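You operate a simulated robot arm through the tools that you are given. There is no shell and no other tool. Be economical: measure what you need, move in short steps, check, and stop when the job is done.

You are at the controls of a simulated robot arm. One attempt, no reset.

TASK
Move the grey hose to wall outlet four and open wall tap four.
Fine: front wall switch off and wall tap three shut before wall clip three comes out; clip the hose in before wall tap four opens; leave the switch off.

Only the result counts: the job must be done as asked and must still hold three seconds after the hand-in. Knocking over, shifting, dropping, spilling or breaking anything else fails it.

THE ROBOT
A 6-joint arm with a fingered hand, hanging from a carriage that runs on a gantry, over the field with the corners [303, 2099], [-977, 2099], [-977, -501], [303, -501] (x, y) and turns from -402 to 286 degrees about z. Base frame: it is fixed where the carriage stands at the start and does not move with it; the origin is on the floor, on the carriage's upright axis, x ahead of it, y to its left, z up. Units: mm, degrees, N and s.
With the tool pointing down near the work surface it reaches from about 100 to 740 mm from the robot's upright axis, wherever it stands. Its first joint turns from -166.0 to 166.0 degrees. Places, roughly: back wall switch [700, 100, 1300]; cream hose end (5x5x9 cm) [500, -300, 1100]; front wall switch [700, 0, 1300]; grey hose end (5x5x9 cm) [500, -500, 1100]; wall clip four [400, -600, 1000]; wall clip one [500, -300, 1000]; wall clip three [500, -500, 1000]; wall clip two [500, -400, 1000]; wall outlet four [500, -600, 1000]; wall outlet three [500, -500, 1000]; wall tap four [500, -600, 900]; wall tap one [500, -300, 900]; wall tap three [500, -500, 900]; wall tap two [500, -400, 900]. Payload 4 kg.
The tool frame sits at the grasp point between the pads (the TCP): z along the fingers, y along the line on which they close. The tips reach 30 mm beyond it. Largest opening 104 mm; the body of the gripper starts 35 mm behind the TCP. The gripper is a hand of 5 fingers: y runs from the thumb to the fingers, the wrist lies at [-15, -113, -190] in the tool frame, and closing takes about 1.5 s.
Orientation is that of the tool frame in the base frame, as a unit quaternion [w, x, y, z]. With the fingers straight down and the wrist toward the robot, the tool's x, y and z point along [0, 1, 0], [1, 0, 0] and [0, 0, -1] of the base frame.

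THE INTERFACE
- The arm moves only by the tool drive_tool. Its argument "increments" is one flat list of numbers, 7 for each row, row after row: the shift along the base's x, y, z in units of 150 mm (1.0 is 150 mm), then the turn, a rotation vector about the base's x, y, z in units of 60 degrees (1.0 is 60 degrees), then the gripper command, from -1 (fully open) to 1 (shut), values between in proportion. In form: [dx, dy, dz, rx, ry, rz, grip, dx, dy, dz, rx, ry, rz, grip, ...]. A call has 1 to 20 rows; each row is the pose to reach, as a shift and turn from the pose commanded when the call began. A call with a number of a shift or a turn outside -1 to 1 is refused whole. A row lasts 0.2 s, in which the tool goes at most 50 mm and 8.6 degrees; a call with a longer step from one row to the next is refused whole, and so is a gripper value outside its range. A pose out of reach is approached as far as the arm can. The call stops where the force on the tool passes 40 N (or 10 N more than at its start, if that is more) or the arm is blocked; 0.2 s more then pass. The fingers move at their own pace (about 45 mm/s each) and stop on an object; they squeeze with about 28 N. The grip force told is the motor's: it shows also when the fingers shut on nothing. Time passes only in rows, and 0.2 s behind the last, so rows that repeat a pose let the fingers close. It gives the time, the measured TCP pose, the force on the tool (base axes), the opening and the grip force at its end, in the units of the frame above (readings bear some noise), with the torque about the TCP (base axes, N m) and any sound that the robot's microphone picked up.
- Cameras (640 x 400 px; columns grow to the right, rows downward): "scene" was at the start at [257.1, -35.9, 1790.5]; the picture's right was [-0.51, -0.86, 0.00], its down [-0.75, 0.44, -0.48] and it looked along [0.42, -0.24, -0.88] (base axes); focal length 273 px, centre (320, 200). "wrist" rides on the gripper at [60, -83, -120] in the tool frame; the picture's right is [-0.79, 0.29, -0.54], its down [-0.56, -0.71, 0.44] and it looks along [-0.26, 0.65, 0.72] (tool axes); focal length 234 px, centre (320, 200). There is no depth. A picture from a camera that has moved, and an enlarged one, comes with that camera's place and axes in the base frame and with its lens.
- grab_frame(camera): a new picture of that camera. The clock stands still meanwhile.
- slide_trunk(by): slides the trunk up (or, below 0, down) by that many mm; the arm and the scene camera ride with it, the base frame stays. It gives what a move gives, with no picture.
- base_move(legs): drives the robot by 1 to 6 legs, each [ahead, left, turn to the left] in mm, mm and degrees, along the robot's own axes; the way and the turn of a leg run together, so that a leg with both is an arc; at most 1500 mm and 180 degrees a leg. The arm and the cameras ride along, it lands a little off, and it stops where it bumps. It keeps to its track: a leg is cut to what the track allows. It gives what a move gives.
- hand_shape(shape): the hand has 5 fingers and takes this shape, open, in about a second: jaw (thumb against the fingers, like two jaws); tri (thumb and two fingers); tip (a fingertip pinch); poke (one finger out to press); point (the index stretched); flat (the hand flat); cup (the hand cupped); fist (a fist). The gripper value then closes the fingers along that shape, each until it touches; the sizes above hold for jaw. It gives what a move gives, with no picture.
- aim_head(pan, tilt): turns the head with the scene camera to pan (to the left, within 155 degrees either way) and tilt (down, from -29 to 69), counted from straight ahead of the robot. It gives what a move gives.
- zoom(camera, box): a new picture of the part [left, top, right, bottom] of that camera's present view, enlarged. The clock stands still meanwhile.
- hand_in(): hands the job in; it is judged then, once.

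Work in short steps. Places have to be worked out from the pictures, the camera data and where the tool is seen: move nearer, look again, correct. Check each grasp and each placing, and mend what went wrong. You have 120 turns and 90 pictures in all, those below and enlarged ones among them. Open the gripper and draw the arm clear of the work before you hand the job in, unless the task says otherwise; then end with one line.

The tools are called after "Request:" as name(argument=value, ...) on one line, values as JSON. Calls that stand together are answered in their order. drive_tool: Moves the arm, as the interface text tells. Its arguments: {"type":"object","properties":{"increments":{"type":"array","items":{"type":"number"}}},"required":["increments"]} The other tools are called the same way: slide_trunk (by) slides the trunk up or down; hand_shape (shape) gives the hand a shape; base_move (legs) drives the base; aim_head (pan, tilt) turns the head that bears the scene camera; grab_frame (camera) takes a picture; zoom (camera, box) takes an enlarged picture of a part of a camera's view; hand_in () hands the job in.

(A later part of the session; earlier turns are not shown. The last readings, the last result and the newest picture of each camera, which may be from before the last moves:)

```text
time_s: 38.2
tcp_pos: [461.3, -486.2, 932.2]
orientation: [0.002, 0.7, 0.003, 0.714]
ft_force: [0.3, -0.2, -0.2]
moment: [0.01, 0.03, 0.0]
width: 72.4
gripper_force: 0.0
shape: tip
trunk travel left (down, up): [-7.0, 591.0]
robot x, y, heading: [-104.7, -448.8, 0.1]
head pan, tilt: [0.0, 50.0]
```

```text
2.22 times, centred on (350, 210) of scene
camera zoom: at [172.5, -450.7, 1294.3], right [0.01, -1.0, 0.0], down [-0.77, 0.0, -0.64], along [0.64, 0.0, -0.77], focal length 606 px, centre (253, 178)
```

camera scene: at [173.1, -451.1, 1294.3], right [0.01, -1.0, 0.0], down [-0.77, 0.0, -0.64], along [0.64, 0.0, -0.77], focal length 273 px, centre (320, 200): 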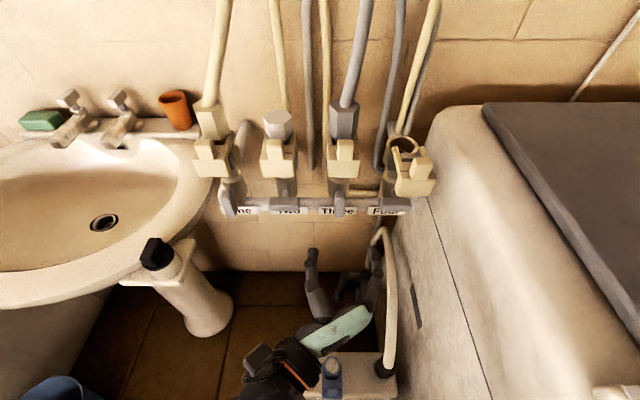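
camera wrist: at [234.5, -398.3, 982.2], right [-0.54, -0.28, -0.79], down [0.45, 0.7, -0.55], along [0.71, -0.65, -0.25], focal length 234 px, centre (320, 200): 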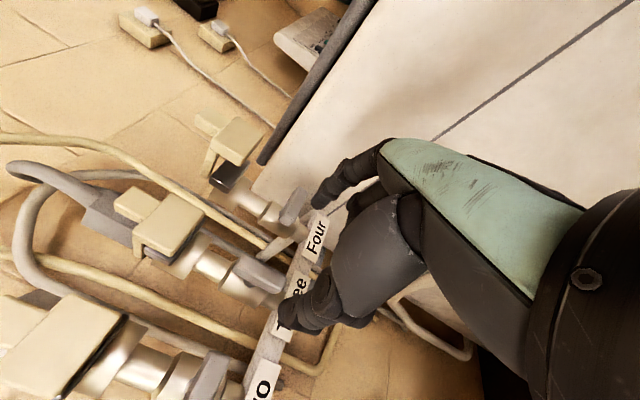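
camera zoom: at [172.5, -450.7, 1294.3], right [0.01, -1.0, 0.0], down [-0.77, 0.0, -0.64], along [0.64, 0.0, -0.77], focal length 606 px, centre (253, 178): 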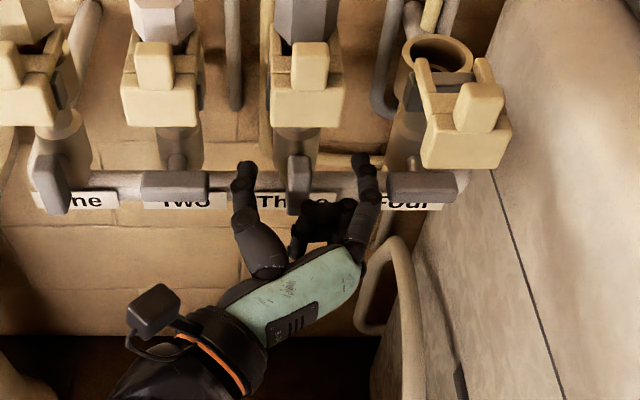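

The bar is unchanged. I'll regrip it and turn counter-clockwise by 30°.

Request:
drive_tool(increments=[-0.02, 0.015, -0.01, 0, 0, 0, -0.4, -0.02, 0.015, -0.01, 0, 0, 0, 0.2, -0.02, 0.015, -0.01, 0, 0, 0, 0.6, -0.02, 0.015, -0.01, 0, 0, 0, 1, -0.02, 0.015, -0.01, 0, 0, 0, 1, -0.02, 0.015, -0.01, 0, 0, 0, 1, -0.02, 0.015, -0.01, 0, 0, 0, 1])

Request:
drive_tool(increments=[0, 0, 0, -0.1, 0, 0, 1, 0, 0, 0, -0.2, 0, 0, 1, 0, 0, 0, -0.3, 0, 0, 1, 0, 0, 0, -0.4, 0, 0, 1, 0, 0, 0, -0.5, 0, 0, 1])

Request:
zoom(camera="scene", box=[250, 120, 450, 300])

```text
time_s: 39.8
tcp_pos: [459.0, -483.2, 930.8]
orientation: [0.001, 0.7, 0.004, 0.714]
ft_force: [5.8, 1.6, -1.4]
moment: [0.15, 0.07, 0.11]
width: 11.7
gripper_force: 28.4
shape: tip
trunk travel left (down, up): [-7.0, 591.0]
robot x, y, heading: [-102.8, -449.2, 0.2]
head pan, tilt: [0.0, 50.0]
```

```text
time_s: 41.0
tcp_pos: [458.7, -486.4, 929.2]
orientation: [0.185, 0.677, 0.187, 0.688]
ft_force: [13.0, -10.0, -9.6]
moment: [0.51, 0.29, -0.12]
width: 12.1
gripper_force: 27.9
shape: tip
trunk travel left (down, up): [-7.0, 591.0]
robot x, y, heading: [-104.6, -450.5, 0.5]
head pan, tilt: [0.0, 50.0]
```

```text
2.22 times, centred on (350, 210) of scene
camera zoom: at [173.9, -452.1, 1294.6], right [0.01, -1.0, 0.0], down [-0.77, -0.01, -0.64], along [0.64, 0.0, -0.77], focal length 606 px, centre (253, 178)
```

zoom: 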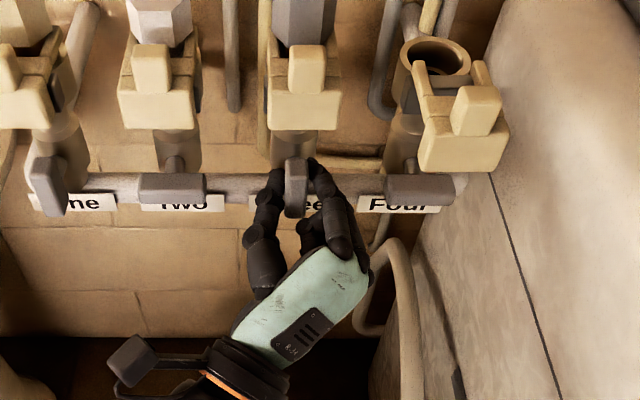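

The fingertips pivoted on the bar and it stayed vertical. I'll push the bar's end with the poke finger instead, so first I'll release, back off, roll level and reshape.

Request:
drive_tool(increments=[0, 0, 0, 0, 0, 0, 0, 0, 0, 0, 0, 0, 0, -0.4, 0, 0, 0, 0, 0, 0, -0.4, 0, 0, 0, 0, 0, 0, -0.4, -0.2, 0, 0, 0.1, 0, 0, -0.4, -0.4, 0, 0, 0.2, 0, 0, -0.4, -0.5, 0, 0, 0.3, 0, 0, -0.4, -0.5, 0, 0, 0.4, 0, 0, -0.4, -0.5, 0, 0, 0.5, 0, 0, -0.4])

Request:
hand_shape(shape="poke")

Request:
zoom(camera="wrist", box=[120, 130, 440, 330])

Request:
zoom(camera="scene", box=[250, 120, 450, 300])

```text
time_s: 43.0
tcp_pos: [382.5, -484.1, 930.9]
orientation: [0.001, 0.701, 0.003, 0.714]
ft_force: [-0.2, 0.3, -0.2]
moment: [-0.02, 0.02, 0.03]
width: 72.3
gripper_force: 0.0
shape: tip
trunk travel left (down, up): [-7.0, 591.0]
robot x, y, heading: [-103.2, -451.8, 0.4]
head pan, tilt: [0.0, 50.0]
```

```text
time_s: 43.9
tcp_pos: [382.1, -484.4, 930.7]
orientation: [0.002, 0.7, 0.004, 0.714]
ft_force: [-0.8, 0.2, 0.0]
moment: [-0.04, -0.03, 0.03]
width: 0.0
gripper_force: 0.0
shape: poke
trunk travel left (down, up): [-7.0, 591.0]
robot x, y, heading: [-106.1, -450.8, 0.5]
head pan, tilt: [0.0, 50.0]
```

```text
2.00 times, centred on (280, 230) of wrist
camera zoom: at [259.8, -401.4, 986.9], right [-0.53, -0.3, -0.8], down [0.45, 0.7, -0.55], along [0.72, -0.65, -0.24], focal length 468 px, centre (400, 140)
```

zoom: 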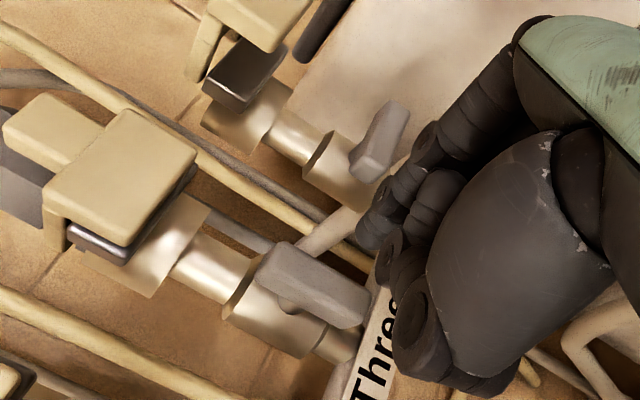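

```text
2.22 times, centred on (350, 210) of scene
camera zoom: at [172.6, -450.8, 1294.3], right [0.01, -1.0, 0.0], down [-0.77, 0.0, -0.64], along [0.64, 0.0, -0.77], focal length 606 px, centre (253, 178)
```

zoom: 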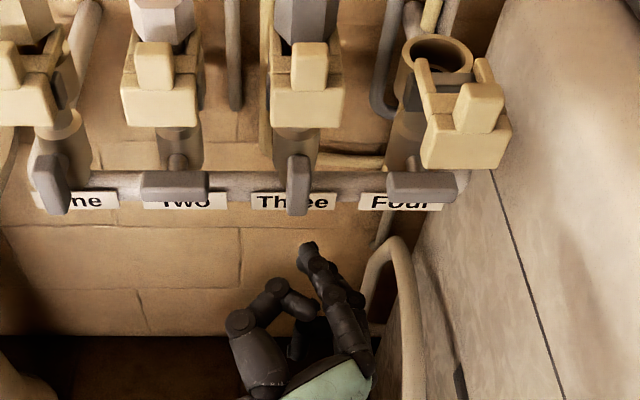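

The index finger now stands out with its tip about 28 mm past the TCP. I'll move it to the right of bar three's lower end and advance, checking before I push toward +y.

Request:
drive_tool(increments=[0, -0.09, -0.07, 0, 0, 0, -1, 0, -0.19, -0.147, 0, 0, 0, -1, 0.25, -0.19, -0.147, 0, 0, 0, -1, 0.45, -0.19, -0.147, 0, 0, 0, -1, 0.45, -0.19, -0.147, 0, 0, 0, -1])

Request:
zoom(camera="scene", box=[280, 140, 440, 270])

Request:
zoom(camera="wrist", box=[120, 130, 440, 330])

```text
time_s: 45.1
tcp_pos: [447.6, -513.1, 908.7]
orientation: [0.002, 0.7, 0.003, 0.714]
ft_force: [0.2, -0.2, -0.2]
moment: [0.03, 0.0, 0.0]
width: 0.0
gripper_force: 0.2
shape: poke
trunk travel left (down, up): [-7.0, 591.0]
robot x, y, heading: [-102.5, -450.1, 0.4]
head pan, tilt: [0.0, 50.0]
```

```text
3.08 times, centred on (360, 205) of scene
camera zoom: at [172.4, -450.8, 1294.2], right [0.01, -1.0, 0.0], down [-0.77, 0.0, -0.64], along [0.64, 0.0, -0.77], focal length 839 px, centre (197, 185)
```

zoom: 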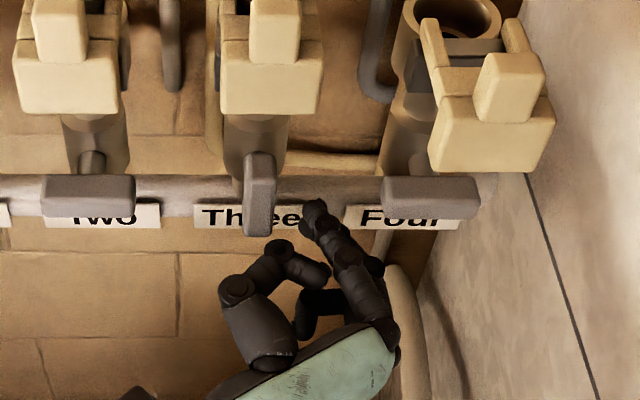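

```text
2.00 times, centred on (280, 230) of wrist
camera zoom: at [326.3, -430.3, 964.3], right [-0.53, -0.3, -0.8], down [0.45, 0.7, -0.55], along [0.72, -0.65, -0.24], focal length 468 px, centre (400, 140)
```

zoom: 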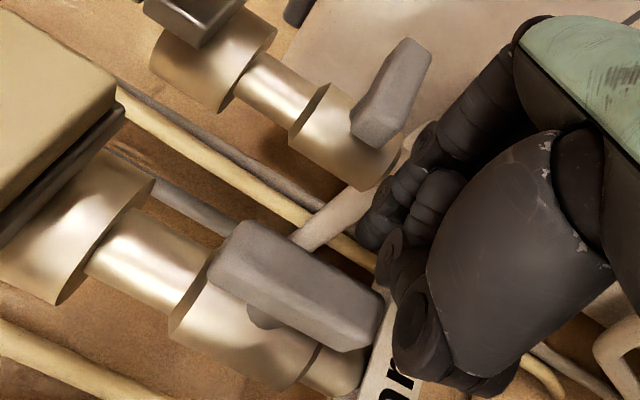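

The fingertip is to the right of the bar's lower end, overlapping slightly in depth. I'll advance a little more and push it along an arc toward +y.

Request:
drive_tool(increments=[0.05, 0, 0, 0, 0, 0, -1, 0.05, 0.06, 0, 0, 0, 0, -1, 0.05, 0.127, 0, 0, 0, 0, -1, 0.05, 0.16, -0.01, 0, 0, 0, -1, 0.05, 0.193, -0.025, 0, 0, 0, -1, 0.05, 0.23, -0.03, 0, 0, 0, -1, 0.05, 0.26, -0.03, 0, 0, 0, -1, 0.05, 0.29, -0.02, 0, 0, 0, -1, 0.05, 0.32, -0.01, 0, 0, 0, -1])

Request:
zoom(camera="scene", box=[280, 140, 440, 270])

```text
time_s: 47.1
tcp_pos: [457.4, -465.5, 906.9]
orientation: [0.002, 0.701, 0.003, 0.714]
ft_force: [-0.5, 0.0, 0.6]
moment: [-0.01, -0.02, 0.01]
width: 0.3
gripper_force: 0.0
shape: poke
trunk travel left (down, up): [-7.0, 591.0]
robot x, y, heading: [-105.5, -448.0, 0.3]
head pan, tilt: [0.0, 50.0]
```

```text
3.08 times, centred on (360, 205) of scene
camera zoom: at [172.6, -450.7, 1294.3], right [0.01, -1.0, 0.0], down [-0.77, 0.0, -0.64], along [0.64, 0.0, -0.77], focal length 839 px, centre (197, 185)
```

zoom: 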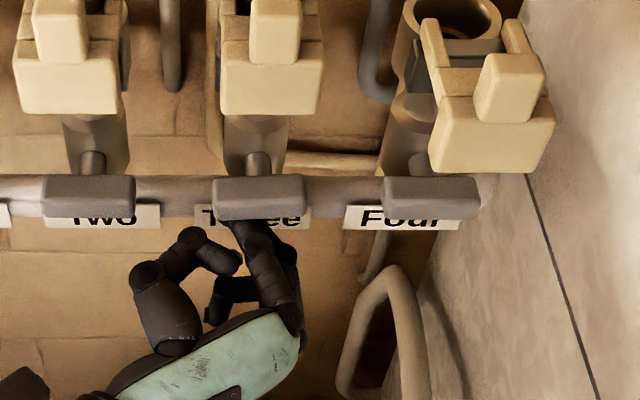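

Tap three is now shut. I'll back off, raise the trunk with the hand to clip height, and shape the hand to tip for clip three's tab.

Request:
drive_tool(increments=[0, 0, -0.05, 0, 0, 0, -1, -0.25, 0, -0.05, 0, 0, 0, -1, -0.5, -0.05, 0, 0, 0, 0, -1, -0.65, -0.12, 0, 0, 0, 0, -1])

Request:
slide_trunk(by=146)

Request:
hand_shape(shape="tip")

Request:
drive_tool(increments=[0, 0, 0, 0, 0, 0, -0.3, 0, 0, 0, 0, 0, 0, -0.3, 0, 0, 0, 0, 0, 0, -0.3, 0, 0, 0, 0, 0, 0, -0.3])

Request:
grab_frame(camera="scene")

Request:
grab_frame(camera="wrist")

```text
time_s: 48.1
tcp_pos: [359.0, -482.4, 907.7]
orientation: [0.002, 0.7, 0.003, 0.714]
ft_force: [-0.7, -0.5, 0.4]
moment: [0.03, 0.0, -0.01]
width: 0.2
gripper_force: 0.0
shape: poke
trunk travel left (down, up): [-7.0, 591.0]
robot x, y, heading: [-106.5, -449.8, 0.3]
head pan, tilt: [0.0, 50.0]
```

```text
time_s: 49.8
tcp_pos: [360.8, -482.9, 1053.5]
orientation: [0.002, 0.701, 0.003, 0.713]
ft_force: [0.3, 0.5, 0.6]
moment: [-0.03, -0.03, 0.05]
width: 0.0
gripper_force: 0.0
shape: poke
trunk travel left (down, up): [-153.0, 445.0]
robot x, y, heading: [-103.2, -449.6, 0.3]
head pan, tilt: [0.0, 50.0]
```

```text
time_s: 50.7
tcp_pos: [360.4, -482.3, 1053.5]
orientation: [0.002, 0.7, 0.003, 0.714]
ft_force: [0.7, 0.7, -0.9]
moment: [-0.02, -0.01, -0.02]
width: 103.8
gripper_force: 0.0
shape: tip
trunk travel left (down, up): [-153.0, 445.0]
robot x, y, heading: [-105.1, -447.8, 0.5]
head pan, tilt: [0.0, 50.0]
```

```text
time_s: 51.7
tcp_pos: [360.7, -483.1, 1053.8]
orientation: [0.002, 0.7, 0.003, 0.714]
ft_force: [-0.1, -0.2, 0.7]
moment: [0.01, 0.0, 0.01]
width: 68.1
gripper_force: 0.0
shape: tip
trunk travel left (down, up): [-153.0, 445.0]
robot x, y, heading: [-104.1, -447.7, 0.5]
head pan, tilt: [0.0, 50.0]
```

```text
47 pictures are left
camera scene: at [172.6, -450.8, 1440.3], right [0.01, -1.0, 0.0], down [-0.77, 0.0, -0.64], along [0.64, 0.0, -0.77], focal length 273 px, centre (320, 200)
```

scene: 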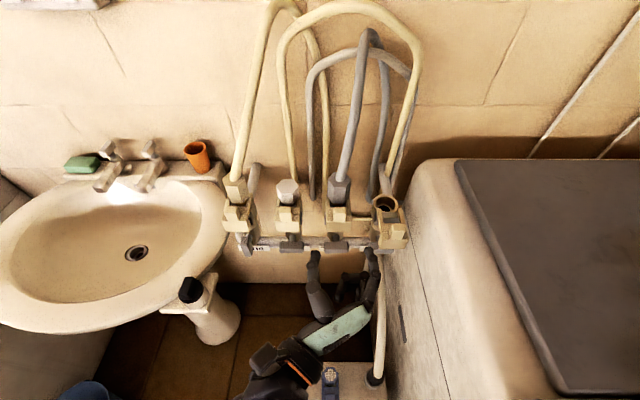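

```text
46 pictures are left
camera wrist: at [238.0, -399.6, 1109.4], right [-0.53, -0.29, -0.8], down [0.45, 0.7, -0.55], along [0.72, -0.65, -0.24], focal length 234 px, centre (320, 200)
```

wrist: 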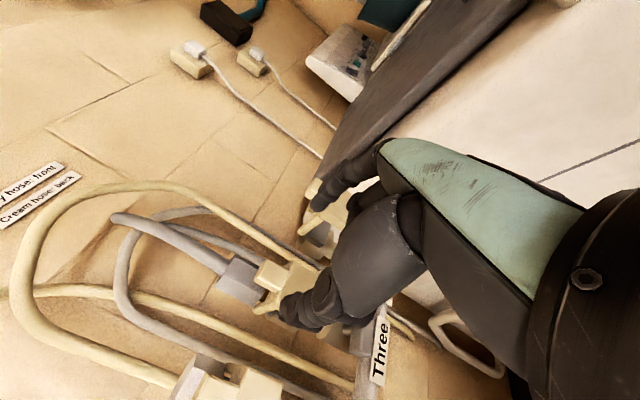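

The hand is lined up on the tab at (466, -483, 1050). I'll advance to TCP x≈454.

Request:
drive_tool(increments=[0.2, 0, 0, 0, 0, 0, -0.3, 0.4, 0, 0, 0, 0, 0, -0.3, 0.55, 0, 0, 0, 0, 0, -0.3, 0.62, 0, 0, 0, 0, 0, -0.3, 0.62, 0, 0, 0, 0, 0, -0.3])

Request:
zoom(camera="scene", box=[260, 150, 440, 290])

Request:
zoom(camera="wrist", box=[140, 140, 400, 340])

```text
time_s: 52.9
tcp_pos: [452.6, -483.4, 1055.2]
orientation: [0.002, 0.7, 0.003, 0.714]
ft_force: [-0.3, -0.2, 0.1]
moment: [0.02, 0.01, 0.0]
width: 68.3
gripper_force: 0.0
shape: tip
trunk travel left (down, up): [-153.0, 445.0]
robot x, y, heading: [-104.8, -451.2, 0.6]
head pan, tilt: [0.0, 50.0]
```

```text
2.86 times, centred on (350, 220) of scene
camera zoom: at [172.6, -450.8, 1440.3], right [0.01, -1.0, 0.0], down [-0.77, 0.0, -0.64], along [0.64, 0.0, -0.77], focal length 779 px, centre (234, 143)
```

zoom: 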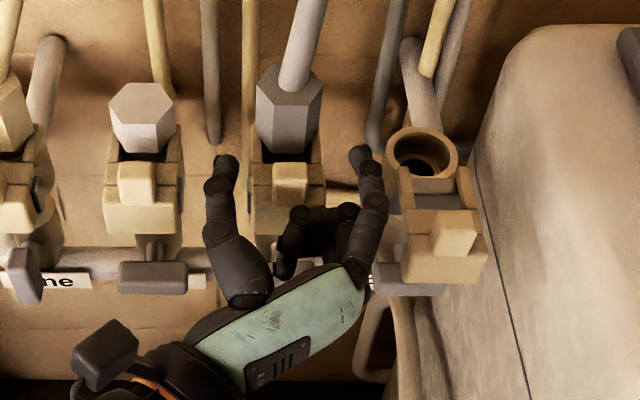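

```text
2.00 times, centred on (270, 240) of wrist
camera zoom: at [331.0, -400.9, 1111.0], right [-0.53, -0.29, -0.8], down [0.45, 0.7, -0.55], along [0.72, -0.65, -0.24], focal length 468 px, centre (420, 120)
```

zoom: 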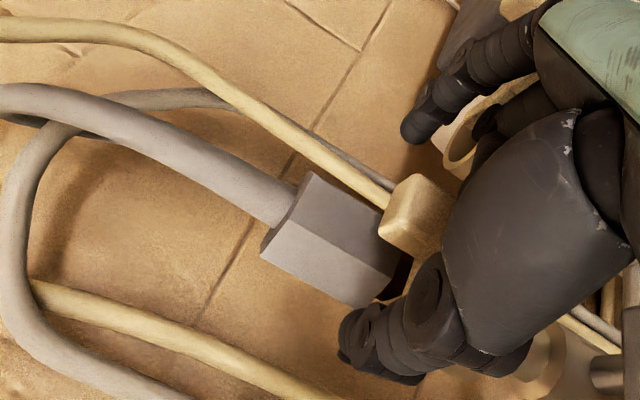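

The tab is between thumb and index, so I'll close.

Request:
drive_tool(increments=[0, 0, 0, 0, 0, 0, 0.2, 0, 0, 0, 0, 0, 0, 0.6, 0, 0, 0, 0, 0, 0, 1, 0, 0, 0, 0, 0, 0, 1, 0, 0, 0, 0, 0, 0, 1, 0, 0, 0, 0, 0, 0, 1])

Request:
zoom(camera="scene", box=[260, 150, 440, 290])

```text
time_s: 54.3
tcp_pos: [452.7, -483.7, 1055.1]
orientation: [0.002, 0.7, 0.003, 0.714]
ft_force: [0.0, 3.4, 4.9]
moment: [-0.09, 0.56, -0.48]
width: 19.3
gripper_force: 27.6
shape: tip
trunk travel left (down, up): [-153.0, 445.0]
robot x, y, heading: [-106.1, -449.0, 0.5]
head pan, tilt: [0.0, 50.0]
```

```text
2.86 times, centred on (350, 220) of scene
camera zoom: at [172.8, -450.4, 1440.5], right [0.01, -1.0, 0.0], down [-0.77, 0.0, -0.64], along [0.64, 0.0, -0.77], focal length 779 px, centre (234, 143)
```

zoom: 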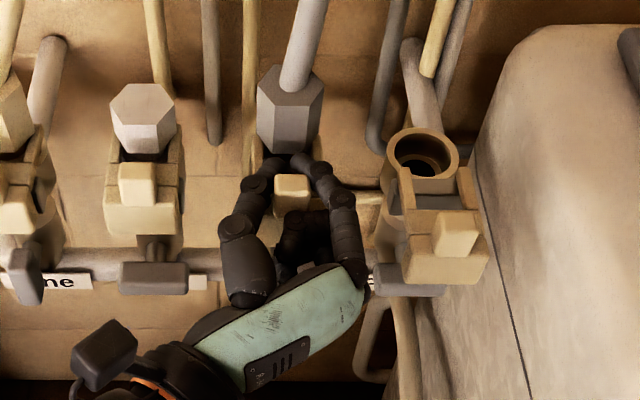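

Gripped at 19.3 mm with the tips hooked behind the tab. I'll pull straight out about 30 mm.

Request:
drive_tool(increments=[-0.05, 0, 0, 0, 0, 0, 1, -0.1, 0, 0, 0, 0, 0, 1, -0.15, 0, 0, 0, 0, 0, 1, -0.2, 0, 0, 0, 0, 0, 1, -0.2, 0, 0, 0, 0, 0, 1])

Request:
zoom(camera="scene", box=[260, 150, 440, 290])

```text
time_s: 55.5
tcp_pos: [425.3, -482.2, 1055.1]
orientation: [0.003, 0.699, 0.004, 0.715]
ft_force: [6.7, -0.5, 19.8]
moment: [-0.32, 0.63, -0.48]
width: 18.7
gripper_force: 28.2
shape: tip
trunk travel left (down, up): [-153.0, 445.0]
robot x, y, heading: [-106.3, -448.3, 0.5]
head pan, tilt: [0.0, 50.0]
```

```text
2.86 times, centred on (350, 220) of scene
camera zoom: at [174.3, -451.0, 1441.0], right [0.01, -1.0, 0.0], down [-0.76, 0.0, -0.64], along [0.64, 0.0, -0.76], focal length 779 px, centre (234, 143)
```

zoom: 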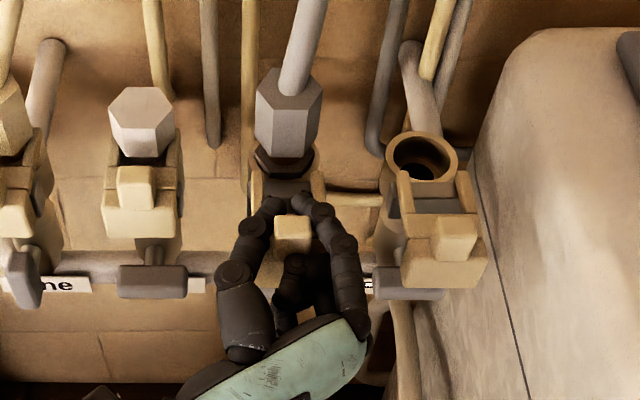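

The clip slid out nearly level with clip four. I'll pull another few millimetres, then release.

Request:
drive_tool(increments=[-0.03, 0, 0, 0, 0, 0, 1, -0.05, 0, 0, 0, 0, 0, 1])

Request:
drive_tool(increments=[0, 0, 0, 0, 0, 0, 0.5, 0, 0, 0, 0, 0, 0, 0, 0, 0, 0, 0, 0, 0, -0.3, 0, 0, 0, 0, 0, 0, -0.3, -0.2, 0, 0, 0, 0, 0, -0.3, -0.4, 0, 0, 0, 0, 0, -0.3, -0.6, 0, 0, 0, 0, 0, -0.3])

Request:
zoom(camera="scene", box=[260, 130, 440, 280])

Request:
grab_frame(camera="wrist")

```text
time_s: 56.3
tcp_pos: [423.3, -480.1, 1053.9]
orientation: [0.0, 0.7, 0.005, 0.714]
ft_force: [31.3, -4.9, 5.3]
moment: [0.04, 0.32, -0.31]
width: 17.0
gripper_force: 28.2
shape: tip
trunk travel left (down, up): [-153.0, 445.0]
robot x, y, heading: [-104.4, -449.4, 0.5]
head pan, tilt: [0.0, 50.0]
stopped in row 2: the force on the tool passed its limit at 41 N (the readings are from after the stop); the commanded pose is now the measured one
```

```text
time_s: 57.9
tcp_pos: [325.2, -479.0, 1050.6]
orientation: [0.001, 0.702, 0.004, 0.712]
ft_force: [-1.4, -0.1, 0.3]
moment: [-0.01, -0.02, 0.01]
width: 67.2
gripper_force: 0.1
shape: tip
trunk travel left (down, up): [-153.0, 445.0]
robot x, y, heading: [-103.8, -446.9, 0.4]
head pan, tilt: [0.0, 50.0]
```

```text
2.67 times, centred on (350, 205) of scene
camera zoom: at [172.9, -450.8, 1440.2], right [0.01, -1.0, 0.0], down [-0.77, 0.0, -0.64], along [0.64, 0.0, -0.77], focal length 727 px, centre (240, 187)
```

zoom: 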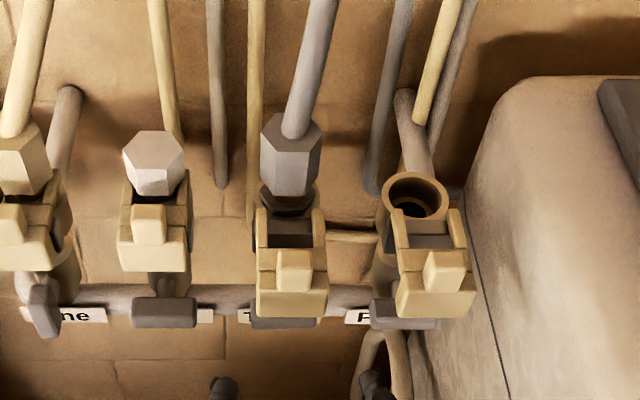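

```text
40 pictures are left
camera wrist: at [203.4, -397.9, 1107.8], right [-0.53, -0.3, -0.79], down [0.44, 0.7, -0.56], along [0.72, -0.64, -0.24], focal length 234 px, centre (320, 200)
```

wrist: 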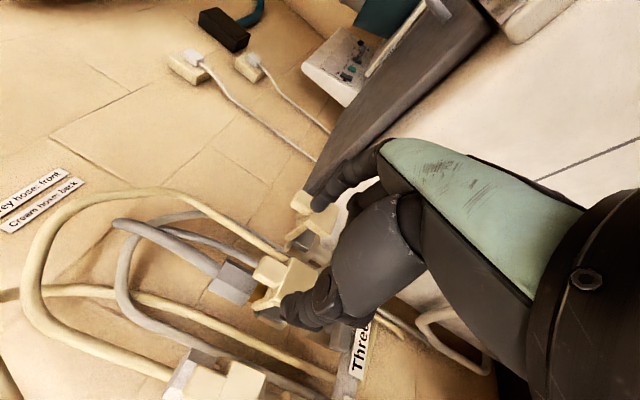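

Clip three is fully out at its stop. Next is the grey nut, about (517, -484, z 1048–1094). I'll come in pitched 30° down with the tri shape so the palm clears the clip tab.

Request:
hand_shape(shape="tri")

Request:
drive_tool(increments=[0, -0.03, 0.1, 0, 0.1, 0, -0.7, 0, -0.03, 0.2, 0, 0.2, 0, -0.7, 0.1, -0.03, 0.3, 0, 0.3, 0, -0.7, 0.3, -0.03, 0.4, 0, 0.4, 0, -0.7, 0.5, -0.03, 0.5, 0, 0.5, 0, -0.7, 0.64, -0.03, 0.52, 0, 0.5, 0, -0.7, 0.64, -0.03, 0.52, 0, 0.5, 0, -0.7])

Request:
grab_frame(camera="scene")

Request:
grab_frame(camera="wrist")

```text
time_s: 58.8
tcp_pos: [325.5, -480.1, 1051.3]
orientation: [0.0, 0.701, 0.004, 0.713]
ft_force: [-0.7, -0.1, -0.3]
moment: [-0.02, -0.01, -0.05]
width: 104.1
gripper_force: 0.1
shape: tri
trunk travel left (down, up): [-153.0, 445.0]
robot x, y, heading: [-104.5, -452.1, 0.2]
head pan, tilt: [0.0, 50.0]
```

```text
time_s: 60.2
tcp_pos: [476.1, -561.4, 1025.3]
orientation: [0.011, 0.837, -0.011, 0.547]
ft_force: [-23.4, -10.9, 3.6]
moment: [-0.21, 0.57, -0.72]
width: 87.8
gripper_force: 0.1
shape: tri
out of reach, approached as far as the arm can: row 1, 2, 3, 4, 5, 6, 7
trunk travel left (down, up): [-153.0, 445.0]
robot x, y, heading: [-105.5, -454.4, 0.0]
head pan, tilt: [0.0, 50.0]
stopped in row 7: the force on the tool passed its limit at 273 N (the readings are from after the stop); the commanded pose is now the measured one
```

```text
39 pictures are left
camera scene: at [170.0, -452.4, 1439.5], right [0.0, -1.0, 0.0], down [-0.77, 0.0, -0.64], along [0.64, 0.0, -0.77], focal length 273 px, centre (320, 200)
```

scene: 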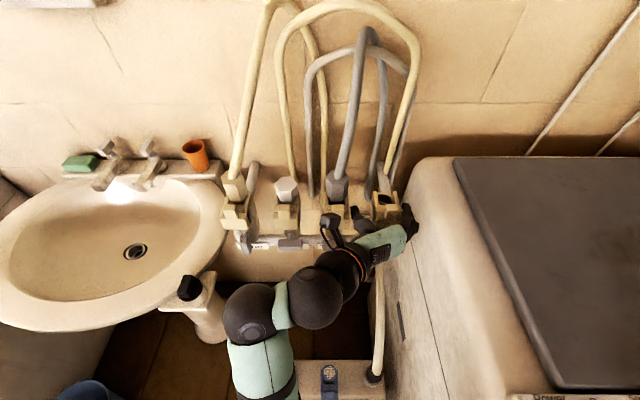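

```text
38 pictures are left
camera wrist: at [392.2, -474.6, 1126.2], right [-0.82, -0.27, -0.5], down [0.2, 0.69, -0.69], along [0.53, -0.67, -0.52], focal length 234 px, centre (320, 200)
```

wrist: 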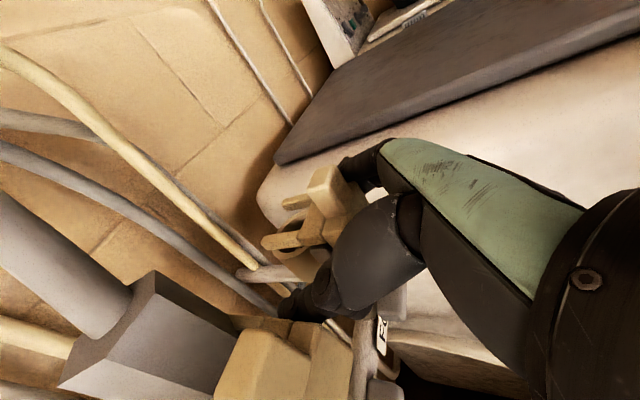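

The arm hit its reach limit, drifted toward clip four and made contact. I'll stop and inspect before moving.

Request:
zoom(camera="scene", box=[300, 150, 440, 290])

Request:
zoom(camera="wrist", box=[200, 130, 460, 400])

```text
2.86 times, centred on (370, 220) of scene
camera zoom: at [170.0, -452.4, 1439.5], right [0.0, -1.0, 0.0], down [-0.77, 0.0, -0.64], along [0.64, 0.0, -0.77], focal length 779 px, centre (177, 143)
```

zoom: 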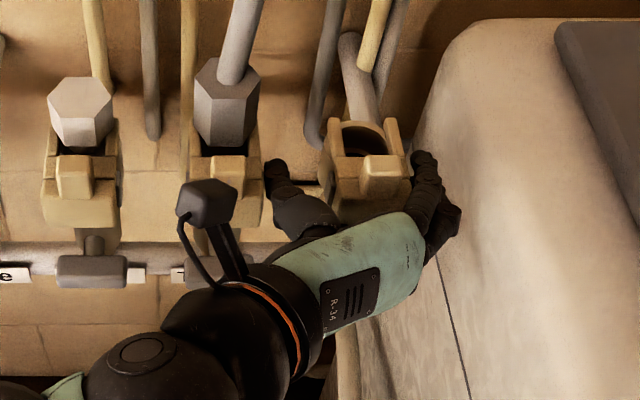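

```text
1.48 times, centred on (330, 265) of wrist
camera zoom: at [392.2, -474.6, 1126.2], right [-0.82, -0.27, -0.5], down [0.2, 0.69, -0.69], along [0.53, -0.67, -0.52], focal length 347 px, centre (305, 104)
```

zoom: 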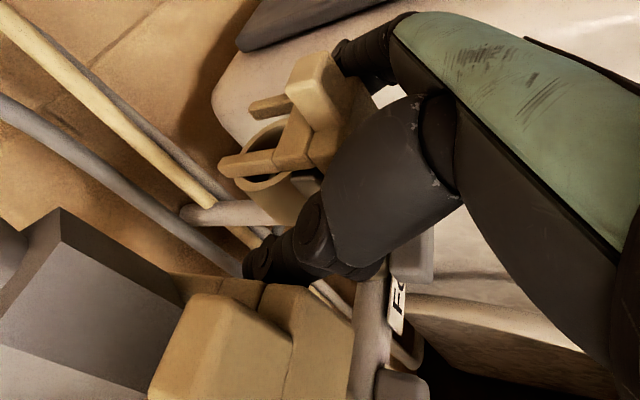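

Clips three and four look pushed back in; I'll check that once I'm clear. I'll back out with the base so the arm pose stays rigid, then raise the trunk to give the arm reach.

Request:
base_move(legs=[[-170, 0, 0]])

Request:
slide_trunk(by=250)

Request:
aim_head(pan=-5, tilt=52)

Request:
grab_frame(camera="scene")

```text
time_s: 61.7
tcp_pos: [312.8, -556.1, 1027.2]
orientation: [0.008, 0.837, -0.006, 0.548]
ft_force: [0.4, 0.0, 0.3]
moment: [-0.02, -0.01, -0.05]
width: 88.5
gripper_force: 0.0
shape: tri
trunk travel left (down, up): [-153.0, 445.0]
robot x, y, heading: [-270.4, -450.7, 0.1]
head pan, tilt: [0.0, 50.0]
```

```text
time_s: 64.3
tcp_pos: [314.1, -556.0, 1276.6]
orientation: [0.008, 0.836, -0.006, 0.549]
ft_force: [1.0, -0.3, -0.1]
moment: [0.0, -0.02, 0.0]
width: 88.4
gripper_force: 0.2
shape: tri
trunk travel left (down, up): [-403.0, 195.0]
robot x, y, heading: [-273.3, -451.0, 0.2]
head pan, tilt: [0.0, 50.0]
```

```text
time_s: 64.9
tcp_pos: [313.5, -556.4, 1276.9]
orientation: [0.009, 0.837, -0.006, 0.548]
ft_force: [-0.5, 0.0, 0.2]
moment: [0.03, 0.04, 0.02]
width: 88.4
gripper_force: 0.1
shape: tri
trunk travel left (down, up): [-403.0, 195.0]
robot x, y, heading: [-273.2, -453.8, 0.2]
head pan, tilt: [-5.0, 52.0]
```

```text
35 pictures are left
camera scene: at [1.4, -458.9, 1687.6], right [-0.08, -1.0, 0.0], down [-0.79, 0.07, -0.62], along [0.61, -0.05, -0.79], focal length 273 px, centre (320, 200)
```

scene: 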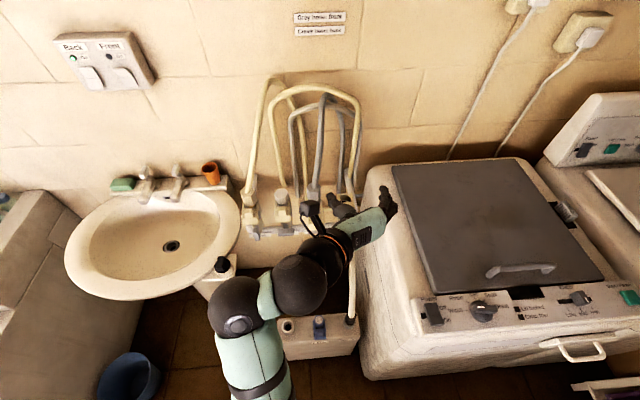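

The hand is clear and pitched about 24° down. I'll bring it down in front of the nut (robot still back), where the wrist camera can show the clips.

Request:
drive_tool(increments=[0, 0.1, -0.2, 0, 0, 0, -0.7, 0, 0.2, -0.4, 0, 0, 0, -0.7, 0, 0.3, -0.6, 0, 0, 0, -0.7, 0, 0.4, -0.75, 0, 0, 0, -0.7, 0, 0.48, -0.9, 0, 0, 0, -0.7])

Request:
grab_frame(camera="wrist")

Request:
zoom(camera="scene", box=[230, 150, 400, 260])

```text
time_s: 66.1
tcp_pos: [312.9, -484.1, 1143.1]
orientation: [0.008, 0.836, -0.006, 0.549]
ft_force: [0.2, 0.5, -1.1]
moment: [-0.01, 0.03, -0.01]
width: 88.3
gripper_force: 0.1
shape: tri
trunk travel left (down, up): [-403.0, 195.0]
robot x, y, heading: [-271.0, -449.7, 0.3]
head pan, tilt: [-5.0, 52.0]
```

```text
34 pictures are left
camera wrist: at [229.9, -399.6, 1244.0], right [-0.82, -0.28, -0.5], down [0.19, 0.7, -0.69], along [0.54, -0.66, -0.52], focal length 234 px, centre (320, 200)
```

wrist: 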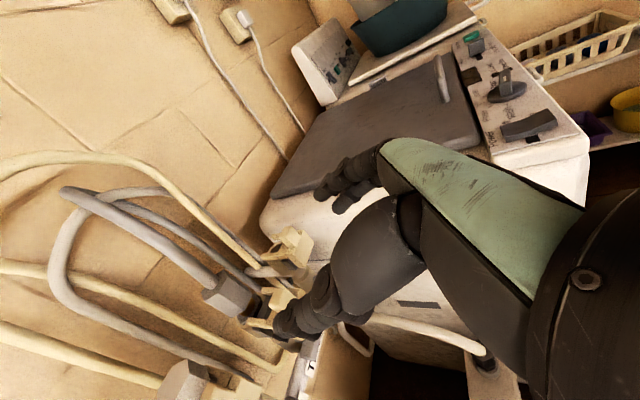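

```text
3.64 times, centred on (315, 205) of scene
camera zoom: at [1.4, -458.9, 1687.7], right [-0.08, -1.0, 0.0], down [-0.79, 0.07, -0.62], along [0.61, -0.05, -0.79], focal length 991 px, centre (338, 182)
```

zoom: 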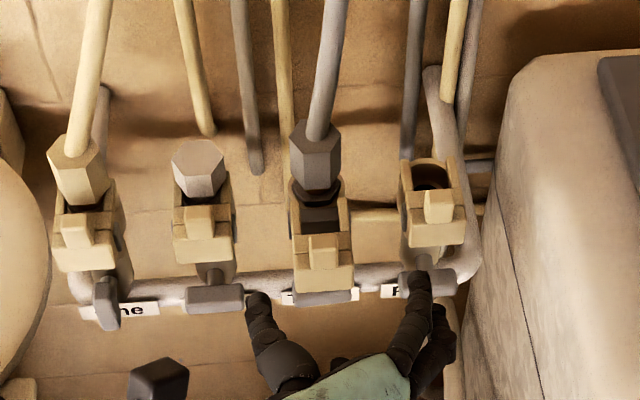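

Clip three is still out, but clip four got pushed in and must come out again before inserting; tap four is still shut. I'll line up on clip four's tab with the tip shape.

Request:
hand_shape(shape="tip")

Request:
drive_tool(increments=[0, -0.2, 0, 0, 0, 0, -0.4, 0, -0.4, 0, 0, 0, 0, -0.4, 0, -0.63, -0.1, 0, 0, 0, -0.4, 0, -0.63, -0.3, 0, 0, 0, -0.4, 0, -0.63, -0.5, 0, 0, 0, -0.4])

Request:
base_move(legs=[[70, 0, 0]])

Request:
grab_frame(camera="wrist")

Request:
zoom(camera="scene", box=[250, 150, 420, 280])

```text
time_s: 67.0
tcp_pos: [315.2, -485.4, 1144.1]
orientation: [0.008, 0.836, -0.006, 0.549]
ft_force: [-0.1, 0.4, -0.4]
moment: [-0.03, -0.01, 0.06]
width: 104.1
gripper_force: 0.1
shape: tip
trunk travel left (down, up): [-403.0, 195.0]
robot x, y, heading: [-274.7, -450.1, 0.4]
head pan, tilt: [-5.0, 52.0]
```

```text
time_s: 68.2
tcp_pos: [312.9, -578.6, 1066.7]
orientation: [0.008, 0.836, -0.006, 0.549]
ft_force: [-0.3, -0.2, 0.4]
moment: [0.0, 0.03, 0.0]
width: 73.1
gripper_force: 0.1
shape: tip
trunk travel left (down, up): [-403.0, 195.0]
robot x, y, heading: [-276.2, -452.6, 0.2]
head pan, tilt: [-5.0, 52.0]
```

```text
time_s: 69.2
tcp_pos: [382.1, -577.0, 1066.9]
orientation: [0.009, 0.836, -0.005, 0.548]
ft_force: [0.4, -0.1, 0.1]
moment: [-0.02, -0.02, 0.01]
width: 73.1
gripper_force: 0.2
shape: tip
trunk travel left (down, up): [-403.0, 195.0]
robot x, y, heading: [-207.0, -446.6, 0.3]
head pan, tilt: [-5.0, 52.0]
```

```text
32 pictures are left
camera wrist: at [297.1, -493.0, 1167.9], right [-0.82, -0.28, -0.5], down [0.19, 0.7, -0.69], along [0.54, -0.66, -0.52], focal length 234 px, centre (320, 200)
```

wrist: 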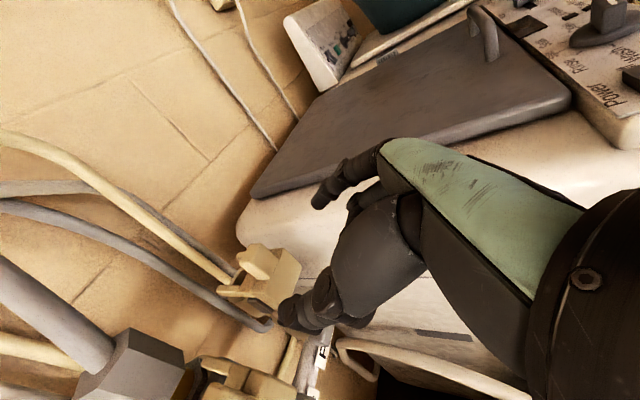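

```text
3.08 times, centred on (335, 215) of scene
camera zoom: at [70.2, -458.5, 1687.6], right [-0.08, -1.0, 0.0], down [-0.79, 0.07, -0.62], along [0.61, -0.05, -0.79], focal length 839 px, centre (274, 154)
```

zoom: 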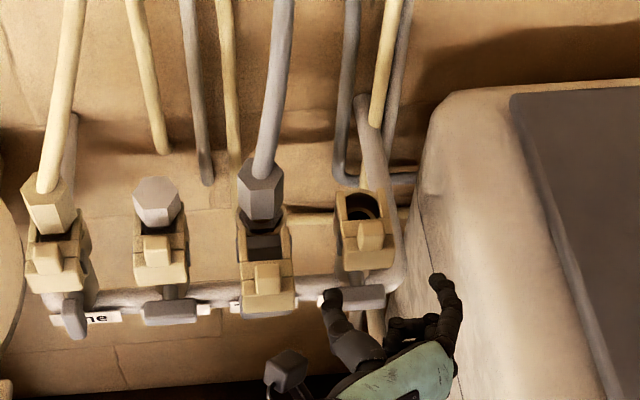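

The tab of clip four is at about (464, -577, 1050). I'll advance around it and close.

Request:
drive_tool(increments=[0.2, 0, 0, 0, 0, 0, -0.4, 0.35, 0, -0.03, 0, 0, 0, -0.4, 0.45, 0, -0.05, 0, 0, 0, -0.4, 0.45, 0, -0.05, 0, 0, 0, -0.4, 0.45, 0, -0.05, 0, 0, 0, 0.2, 0.45, 0, -0.05, 0, 0, 0, 0.6, 0.45, 0, -0.05, 0, 0, 0, 1, 0.45, 0, -0.05, 0, 0, 0, 1, 0.45, 0, -0.05, 0, 0, 0, 1, 0.45, 0, -0.05, 0, 0, 0, 1])

Request:
zoom(camera="scene", box=[250, 150, 420, 280])

```text
time_s: 71.4
tcp_pos: [449.3, -577.2, 1059.0]
orientation: [0.008, 0.836, -0.006, 0.549]
ft_force: [0.6, 2.7, 1.5]
moment: [0.26, 0.03, 0.16]
width: 18.2
gripper_force: 28.0
shape: tip
trunk travel left (down, up): [-403.0, 195.0]
robot x, y, heading: [-205.4, -447.8, 0.3]
head pan, tilt: [-5.0, 52.0]
```

```text
3.08 times, centred on (335, 215) of scene
camera zoom: at [70.2, -458.3, 1687.7], right [-0.08, -1.0, 0.0], down [-0.79, 0.07, -0.62], along [0.61, -0.05, -0.79], focal length 839 px, centre (274, 154)
```

zoom: 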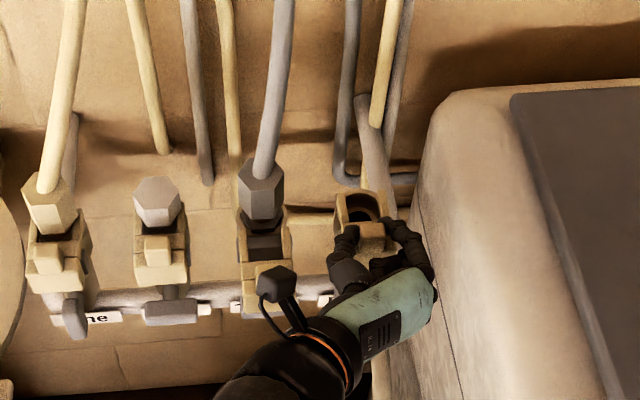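

Gripped. I'll pull clip four straight out by 28–30 mm, then open and back away.

Request:
drive_tool(increments=[-0.05, 0, 0, 0, 0, 0, 1, -0.1, 0, 0, 0, 0, 0, 1, -0.15, 0, 0, 0, 0, 0, 1, -0.19, 0, 0, 0, 0, 0, 1, -0.21, 0, 0, 0, 0, 0, 1])

Request:
drive_tool(increments=[0, 0, 0, 0, 0, 0, 0.5, 0, 0, 0, 0, 0, 0, 0, 0, 0, 0, 0, 0, 0, -0.4, 0, 0, 0, 0, 0, 0, -0.4, -0.2, 0, 0, 0, 0, 0, -0.4, -0.4, 0, 0.1, 0, 0, 0, -0.4, -0.5, 0, 0.3, 0, 0, 0, -0.4, -0.5, 0.15, 0.5, 0, 0, 0, -0.4])

Request:
zoom(camera="scene", box=[250, 150, 420, 280])

```text
time_s: 72.6
tcp_pos: [417.9, -577.0, 1059.4]
orientation: [0.008, 0.836, -0.007, 0.548]
ft_force: [0.5, 2.3, -2.0]
moment: [0.24, 0.07, 0.18]
width: 18.2
gripper_force: 28.1
shape: tip
trunk travel left (down, up): [-403.0, 195.0]
robot x, y, heading: [-205.1, -450.7, 0.4]
head pan, tilt: [-5.0, 52.0]
```

```text
time_s: 74.4
tcp_pos: [342.9, -555.1, 1134.7]
orientation: [0.008, 0.836, -0.006, 0.548]
ft_force: [-0.5, -0.8, -0.8]
moment: [-0.01, -0.03, 0.01]
width: 72.4
gripper_force: 0.1
shape: tip
trunk travel left (down, up): [-403.0, 195.0]
robot x, y, heading: [-201.5, -448.3, -0.1]
head pan, tilt: [-5.0, 52.0]
```

```text
3.08 times, centred on (335, 215) of scene
camera zoom: at [70.2, -458.6, 1687.6], right [-0.08, -1.0, 0.0], down [-0.79, 0.07, -0.62], along [0.61, -0.05, -0.79], focal length 839 px, centre (274, 154)
```

zoom: 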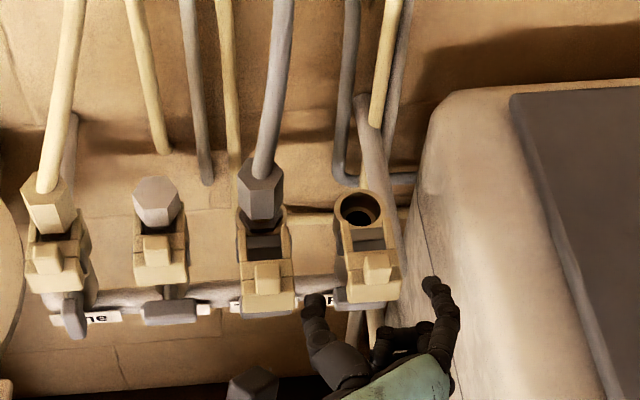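

Clip four is out with its hole clear. Now I'll take the nut with the tri shape, lining up at a stand-off along the tool axis.

Request:
hand_shape(shape="tri")

Request:
drive_tool(increments=[0, 0.2, 0, 0, 0, 0, -0.7, 0, 0.4, -0.05, 0, 0, 0, -0.7, 0, 0.48, -0.11, 0, 0, 0, -0.7, 0, 0.48, -0.11, 0, 0, 0, -0.7])

Request:
base_move(legs=[[70, 0, 0]])

Request:
grab_frame(camera="wrist")

Request:
zoom(camera="scene", box=[250, 150, 420, 290])

```text
time_s: 75.3
tcp_pos: [342.3, -554.6, 1134.4]
orientation: [0.008, 0.836, -0.007, 0.549]
ft_force: [0.2, -0.3, 0.0]
moment: [0.0, -0.01, 0.02]
width: 103.8
gripper_force: 0.1
shape: tri
trunk travel left (down, up): [-403.0, 195.0]
robot x, y, heading: [-207.8, -448.5, 0.1]
head pan, tilt: [-5.0, 52.0]
```

```text
time_s: 76.3
tcp_pos: [343.4, -482.1, 1118.4]
orientation: [0.008, 0.836, -0.007, 0.548]
ft_force: [-0.1, -0.5, 0.6]
moment: [0.02, 0.01, 0.0]
width: 88.5
gripper_force: 0.0
shape: tri
trunk travel left (down, up): [-403.0, 195.0]
robot x, y, heading: [-204.7, -452.2, 0.2]
head pan, tilt: [-5.0, 52.0]
```

```text
time_s: 77.3
tcp_pos: [412.2, -483.1, 1118.8]
orientation: [0.008, 0.836, -0.007, 0.548]
ft_force: [0.3, -0.3, -0.7]
moment: [0.01, -0.02, 0.02]
width: 88.3
gripper_force: 0.1
shape: tri
trunk travel left (down, up): [-403.0, 195.0]
robot x, y, heading: [-136.2, -450.5, 0.2]
head pan, tilt: [-5.0, 52.0]
```

```text
28 pictures are left
camera wrist: at [326.9, -398.1, 1219.5], right [-0.82, -0.28, -0.5], down [0.19, 0.7, -0.69], along [0.54, -0.66, -0.52], focal length 234 px, centre (320, 200)
```

wrist: 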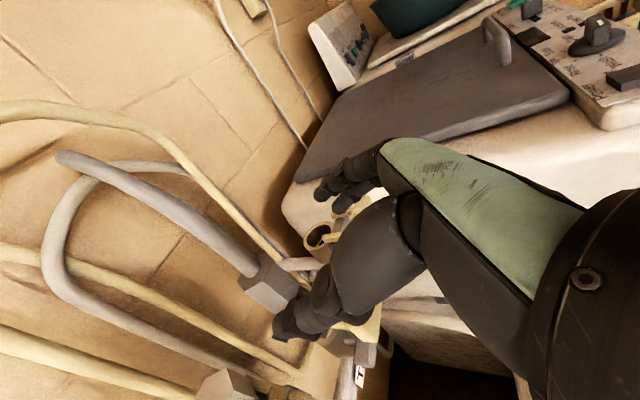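

```text
2.86 times, centred on (335, 220) of scene
camera zoom: at [138.6, -458.5, 1687.6], right [-0.08, -1.0, 0.0], down [-0.79, 0.07, -0.62], along [0.61, -0.05, -0.79], focal length 779 px, centre (277, 143)
```

zoom: 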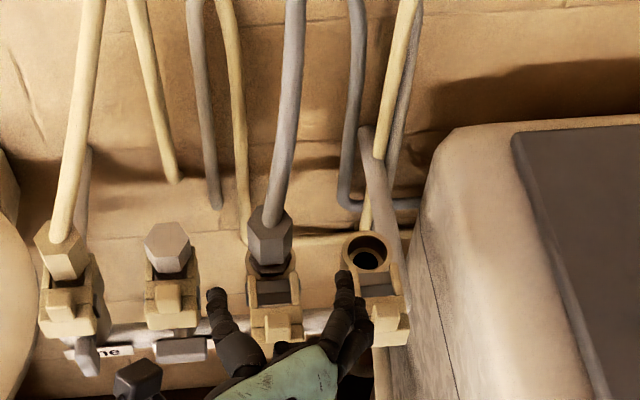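

The nut centre reads about (517, -484, 1070). I'll advance along the tool axis to straddle its upper part.

Request:
drive_tool(increments=[0.2, 0, -0.08, 0, 0, 0, -0.7, 0.4, 0, -0.16, 0, 0, 0, -0.7, 0.55, 0, -0.22, 0, 0, 0, -0.7, 0.64, 0, -0.26, 0, 0, 0, -0.7, 0.64, 0, -0.26, 0, 0, 0, -0.7])

Request:
zoom(camera="wrist", box=[160, 140, 420, 380])

Request:
zoom(camera="scene", box=[270, 170, 390, 280])

```text
time_s: 78.2
tcp_pos: [493.0, -485.1, 1090.2]
orientation: [0.013, 0.832, -0.01, 0.554]
ft_force: [-18.9, 3.2, 15.9]
moment: [0.01, 1.08, -0.26]
width: 88.2
gripper_force: 0.0
shape: tri
trunk travel left (down, up): [-403.0, 195.0]
robot x, y, heading: [-141.4, -454.2, 0.2]
head pan, tilt: [-5.0, 52.0]
stopped in row 4: the force on the tool passed its limit at 60 N (the readings are from after the stop); the commanded pose is now the measured one
```

```text
1.67 times, centred on (290, 260) of wrist
camera zoom: at [407.4, -399.4, 1189.7], right [-0.81, -0.27, -0.52], down [0.21, 0.69, -0.69], along [0.54, -0.67, -0.51], focal length 390 px, centre (370, 100)
```

zoom: 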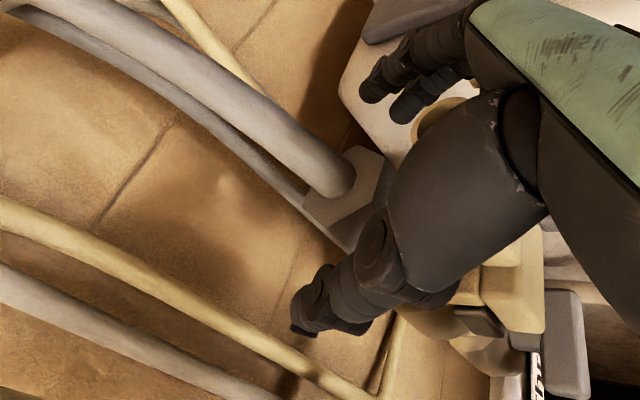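

```text
3.64 times, centred on (330, 225) of scene
camera zoom: at [137.3, -458.1, 1687.5], right [-0.08, -1.0, 0.0], down [-0.79, 0.07, -0.61], along [0.61, -0.05, -0.79], focal length 991 px, centre (284, 109)
```

zoom: 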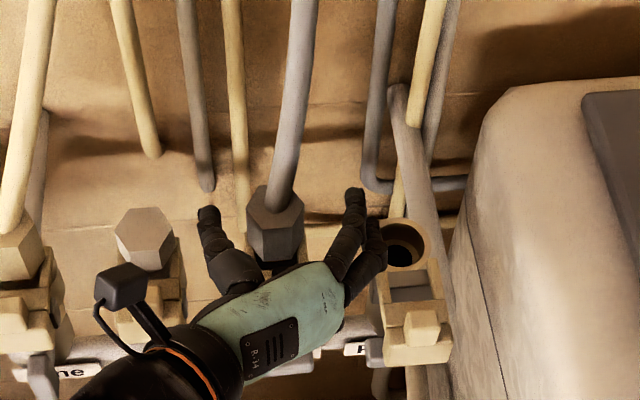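

Something on the palm touches at low force, and the tips just reach the nut's centre. Since the middle finger sits lower than the index, I'll go a bit higher and advance slightly more.

Request:
drive_tool(increments=[-0.05, 0, 0.04, 0, 0, 0, -0.7, -0.02, 0, 0.08, 0, 0, 0, -0.7, 0.04, 0, 0.08, 0, 0, 0, -0.7, 0.09, 0, 0.06, 0, 0, 0, -0.7, 0.09, 0, 0.06, 0, 0, 0, -0.7])

Request:
zoom(camera="scene", box=[270, 170, 390, 280])

```text
time_s: 79.1
tcp_pos: [501.6, -488.4, 1103.2]
orientation: [0.016, 0.832, -0.013, 0.554]
ft_force: [0.4, -0.8, 2.2]
moment: [-0.05, 0.13, 0.0]
width: 88.6
gripper_force: 0.0
shape: tri
trunk travel left (down, up): [-403.0, 195.0]
robot x, y, heading: [-136.6, -447.0, 0.1]
head pan, tilt: [-5.0, 52.0]
stopped in row 4: the force on the tool passed its limit at 47 N (the readings are from after the stop); the commanded pose is now the measured one
```

```text
3.64 times, centred on (330, 225) of scene
camera zoom: at [138.6, -458.7, 1687.8], right [-0.08, -1.0, 0.0], down [-0.78, 0.07, -0.62], along [0.61, -0.05, -0.79], focal length 991 px, centre (284, 109)
```

zoom: 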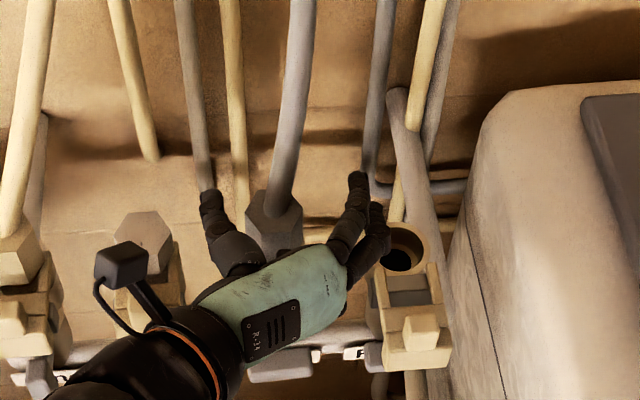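

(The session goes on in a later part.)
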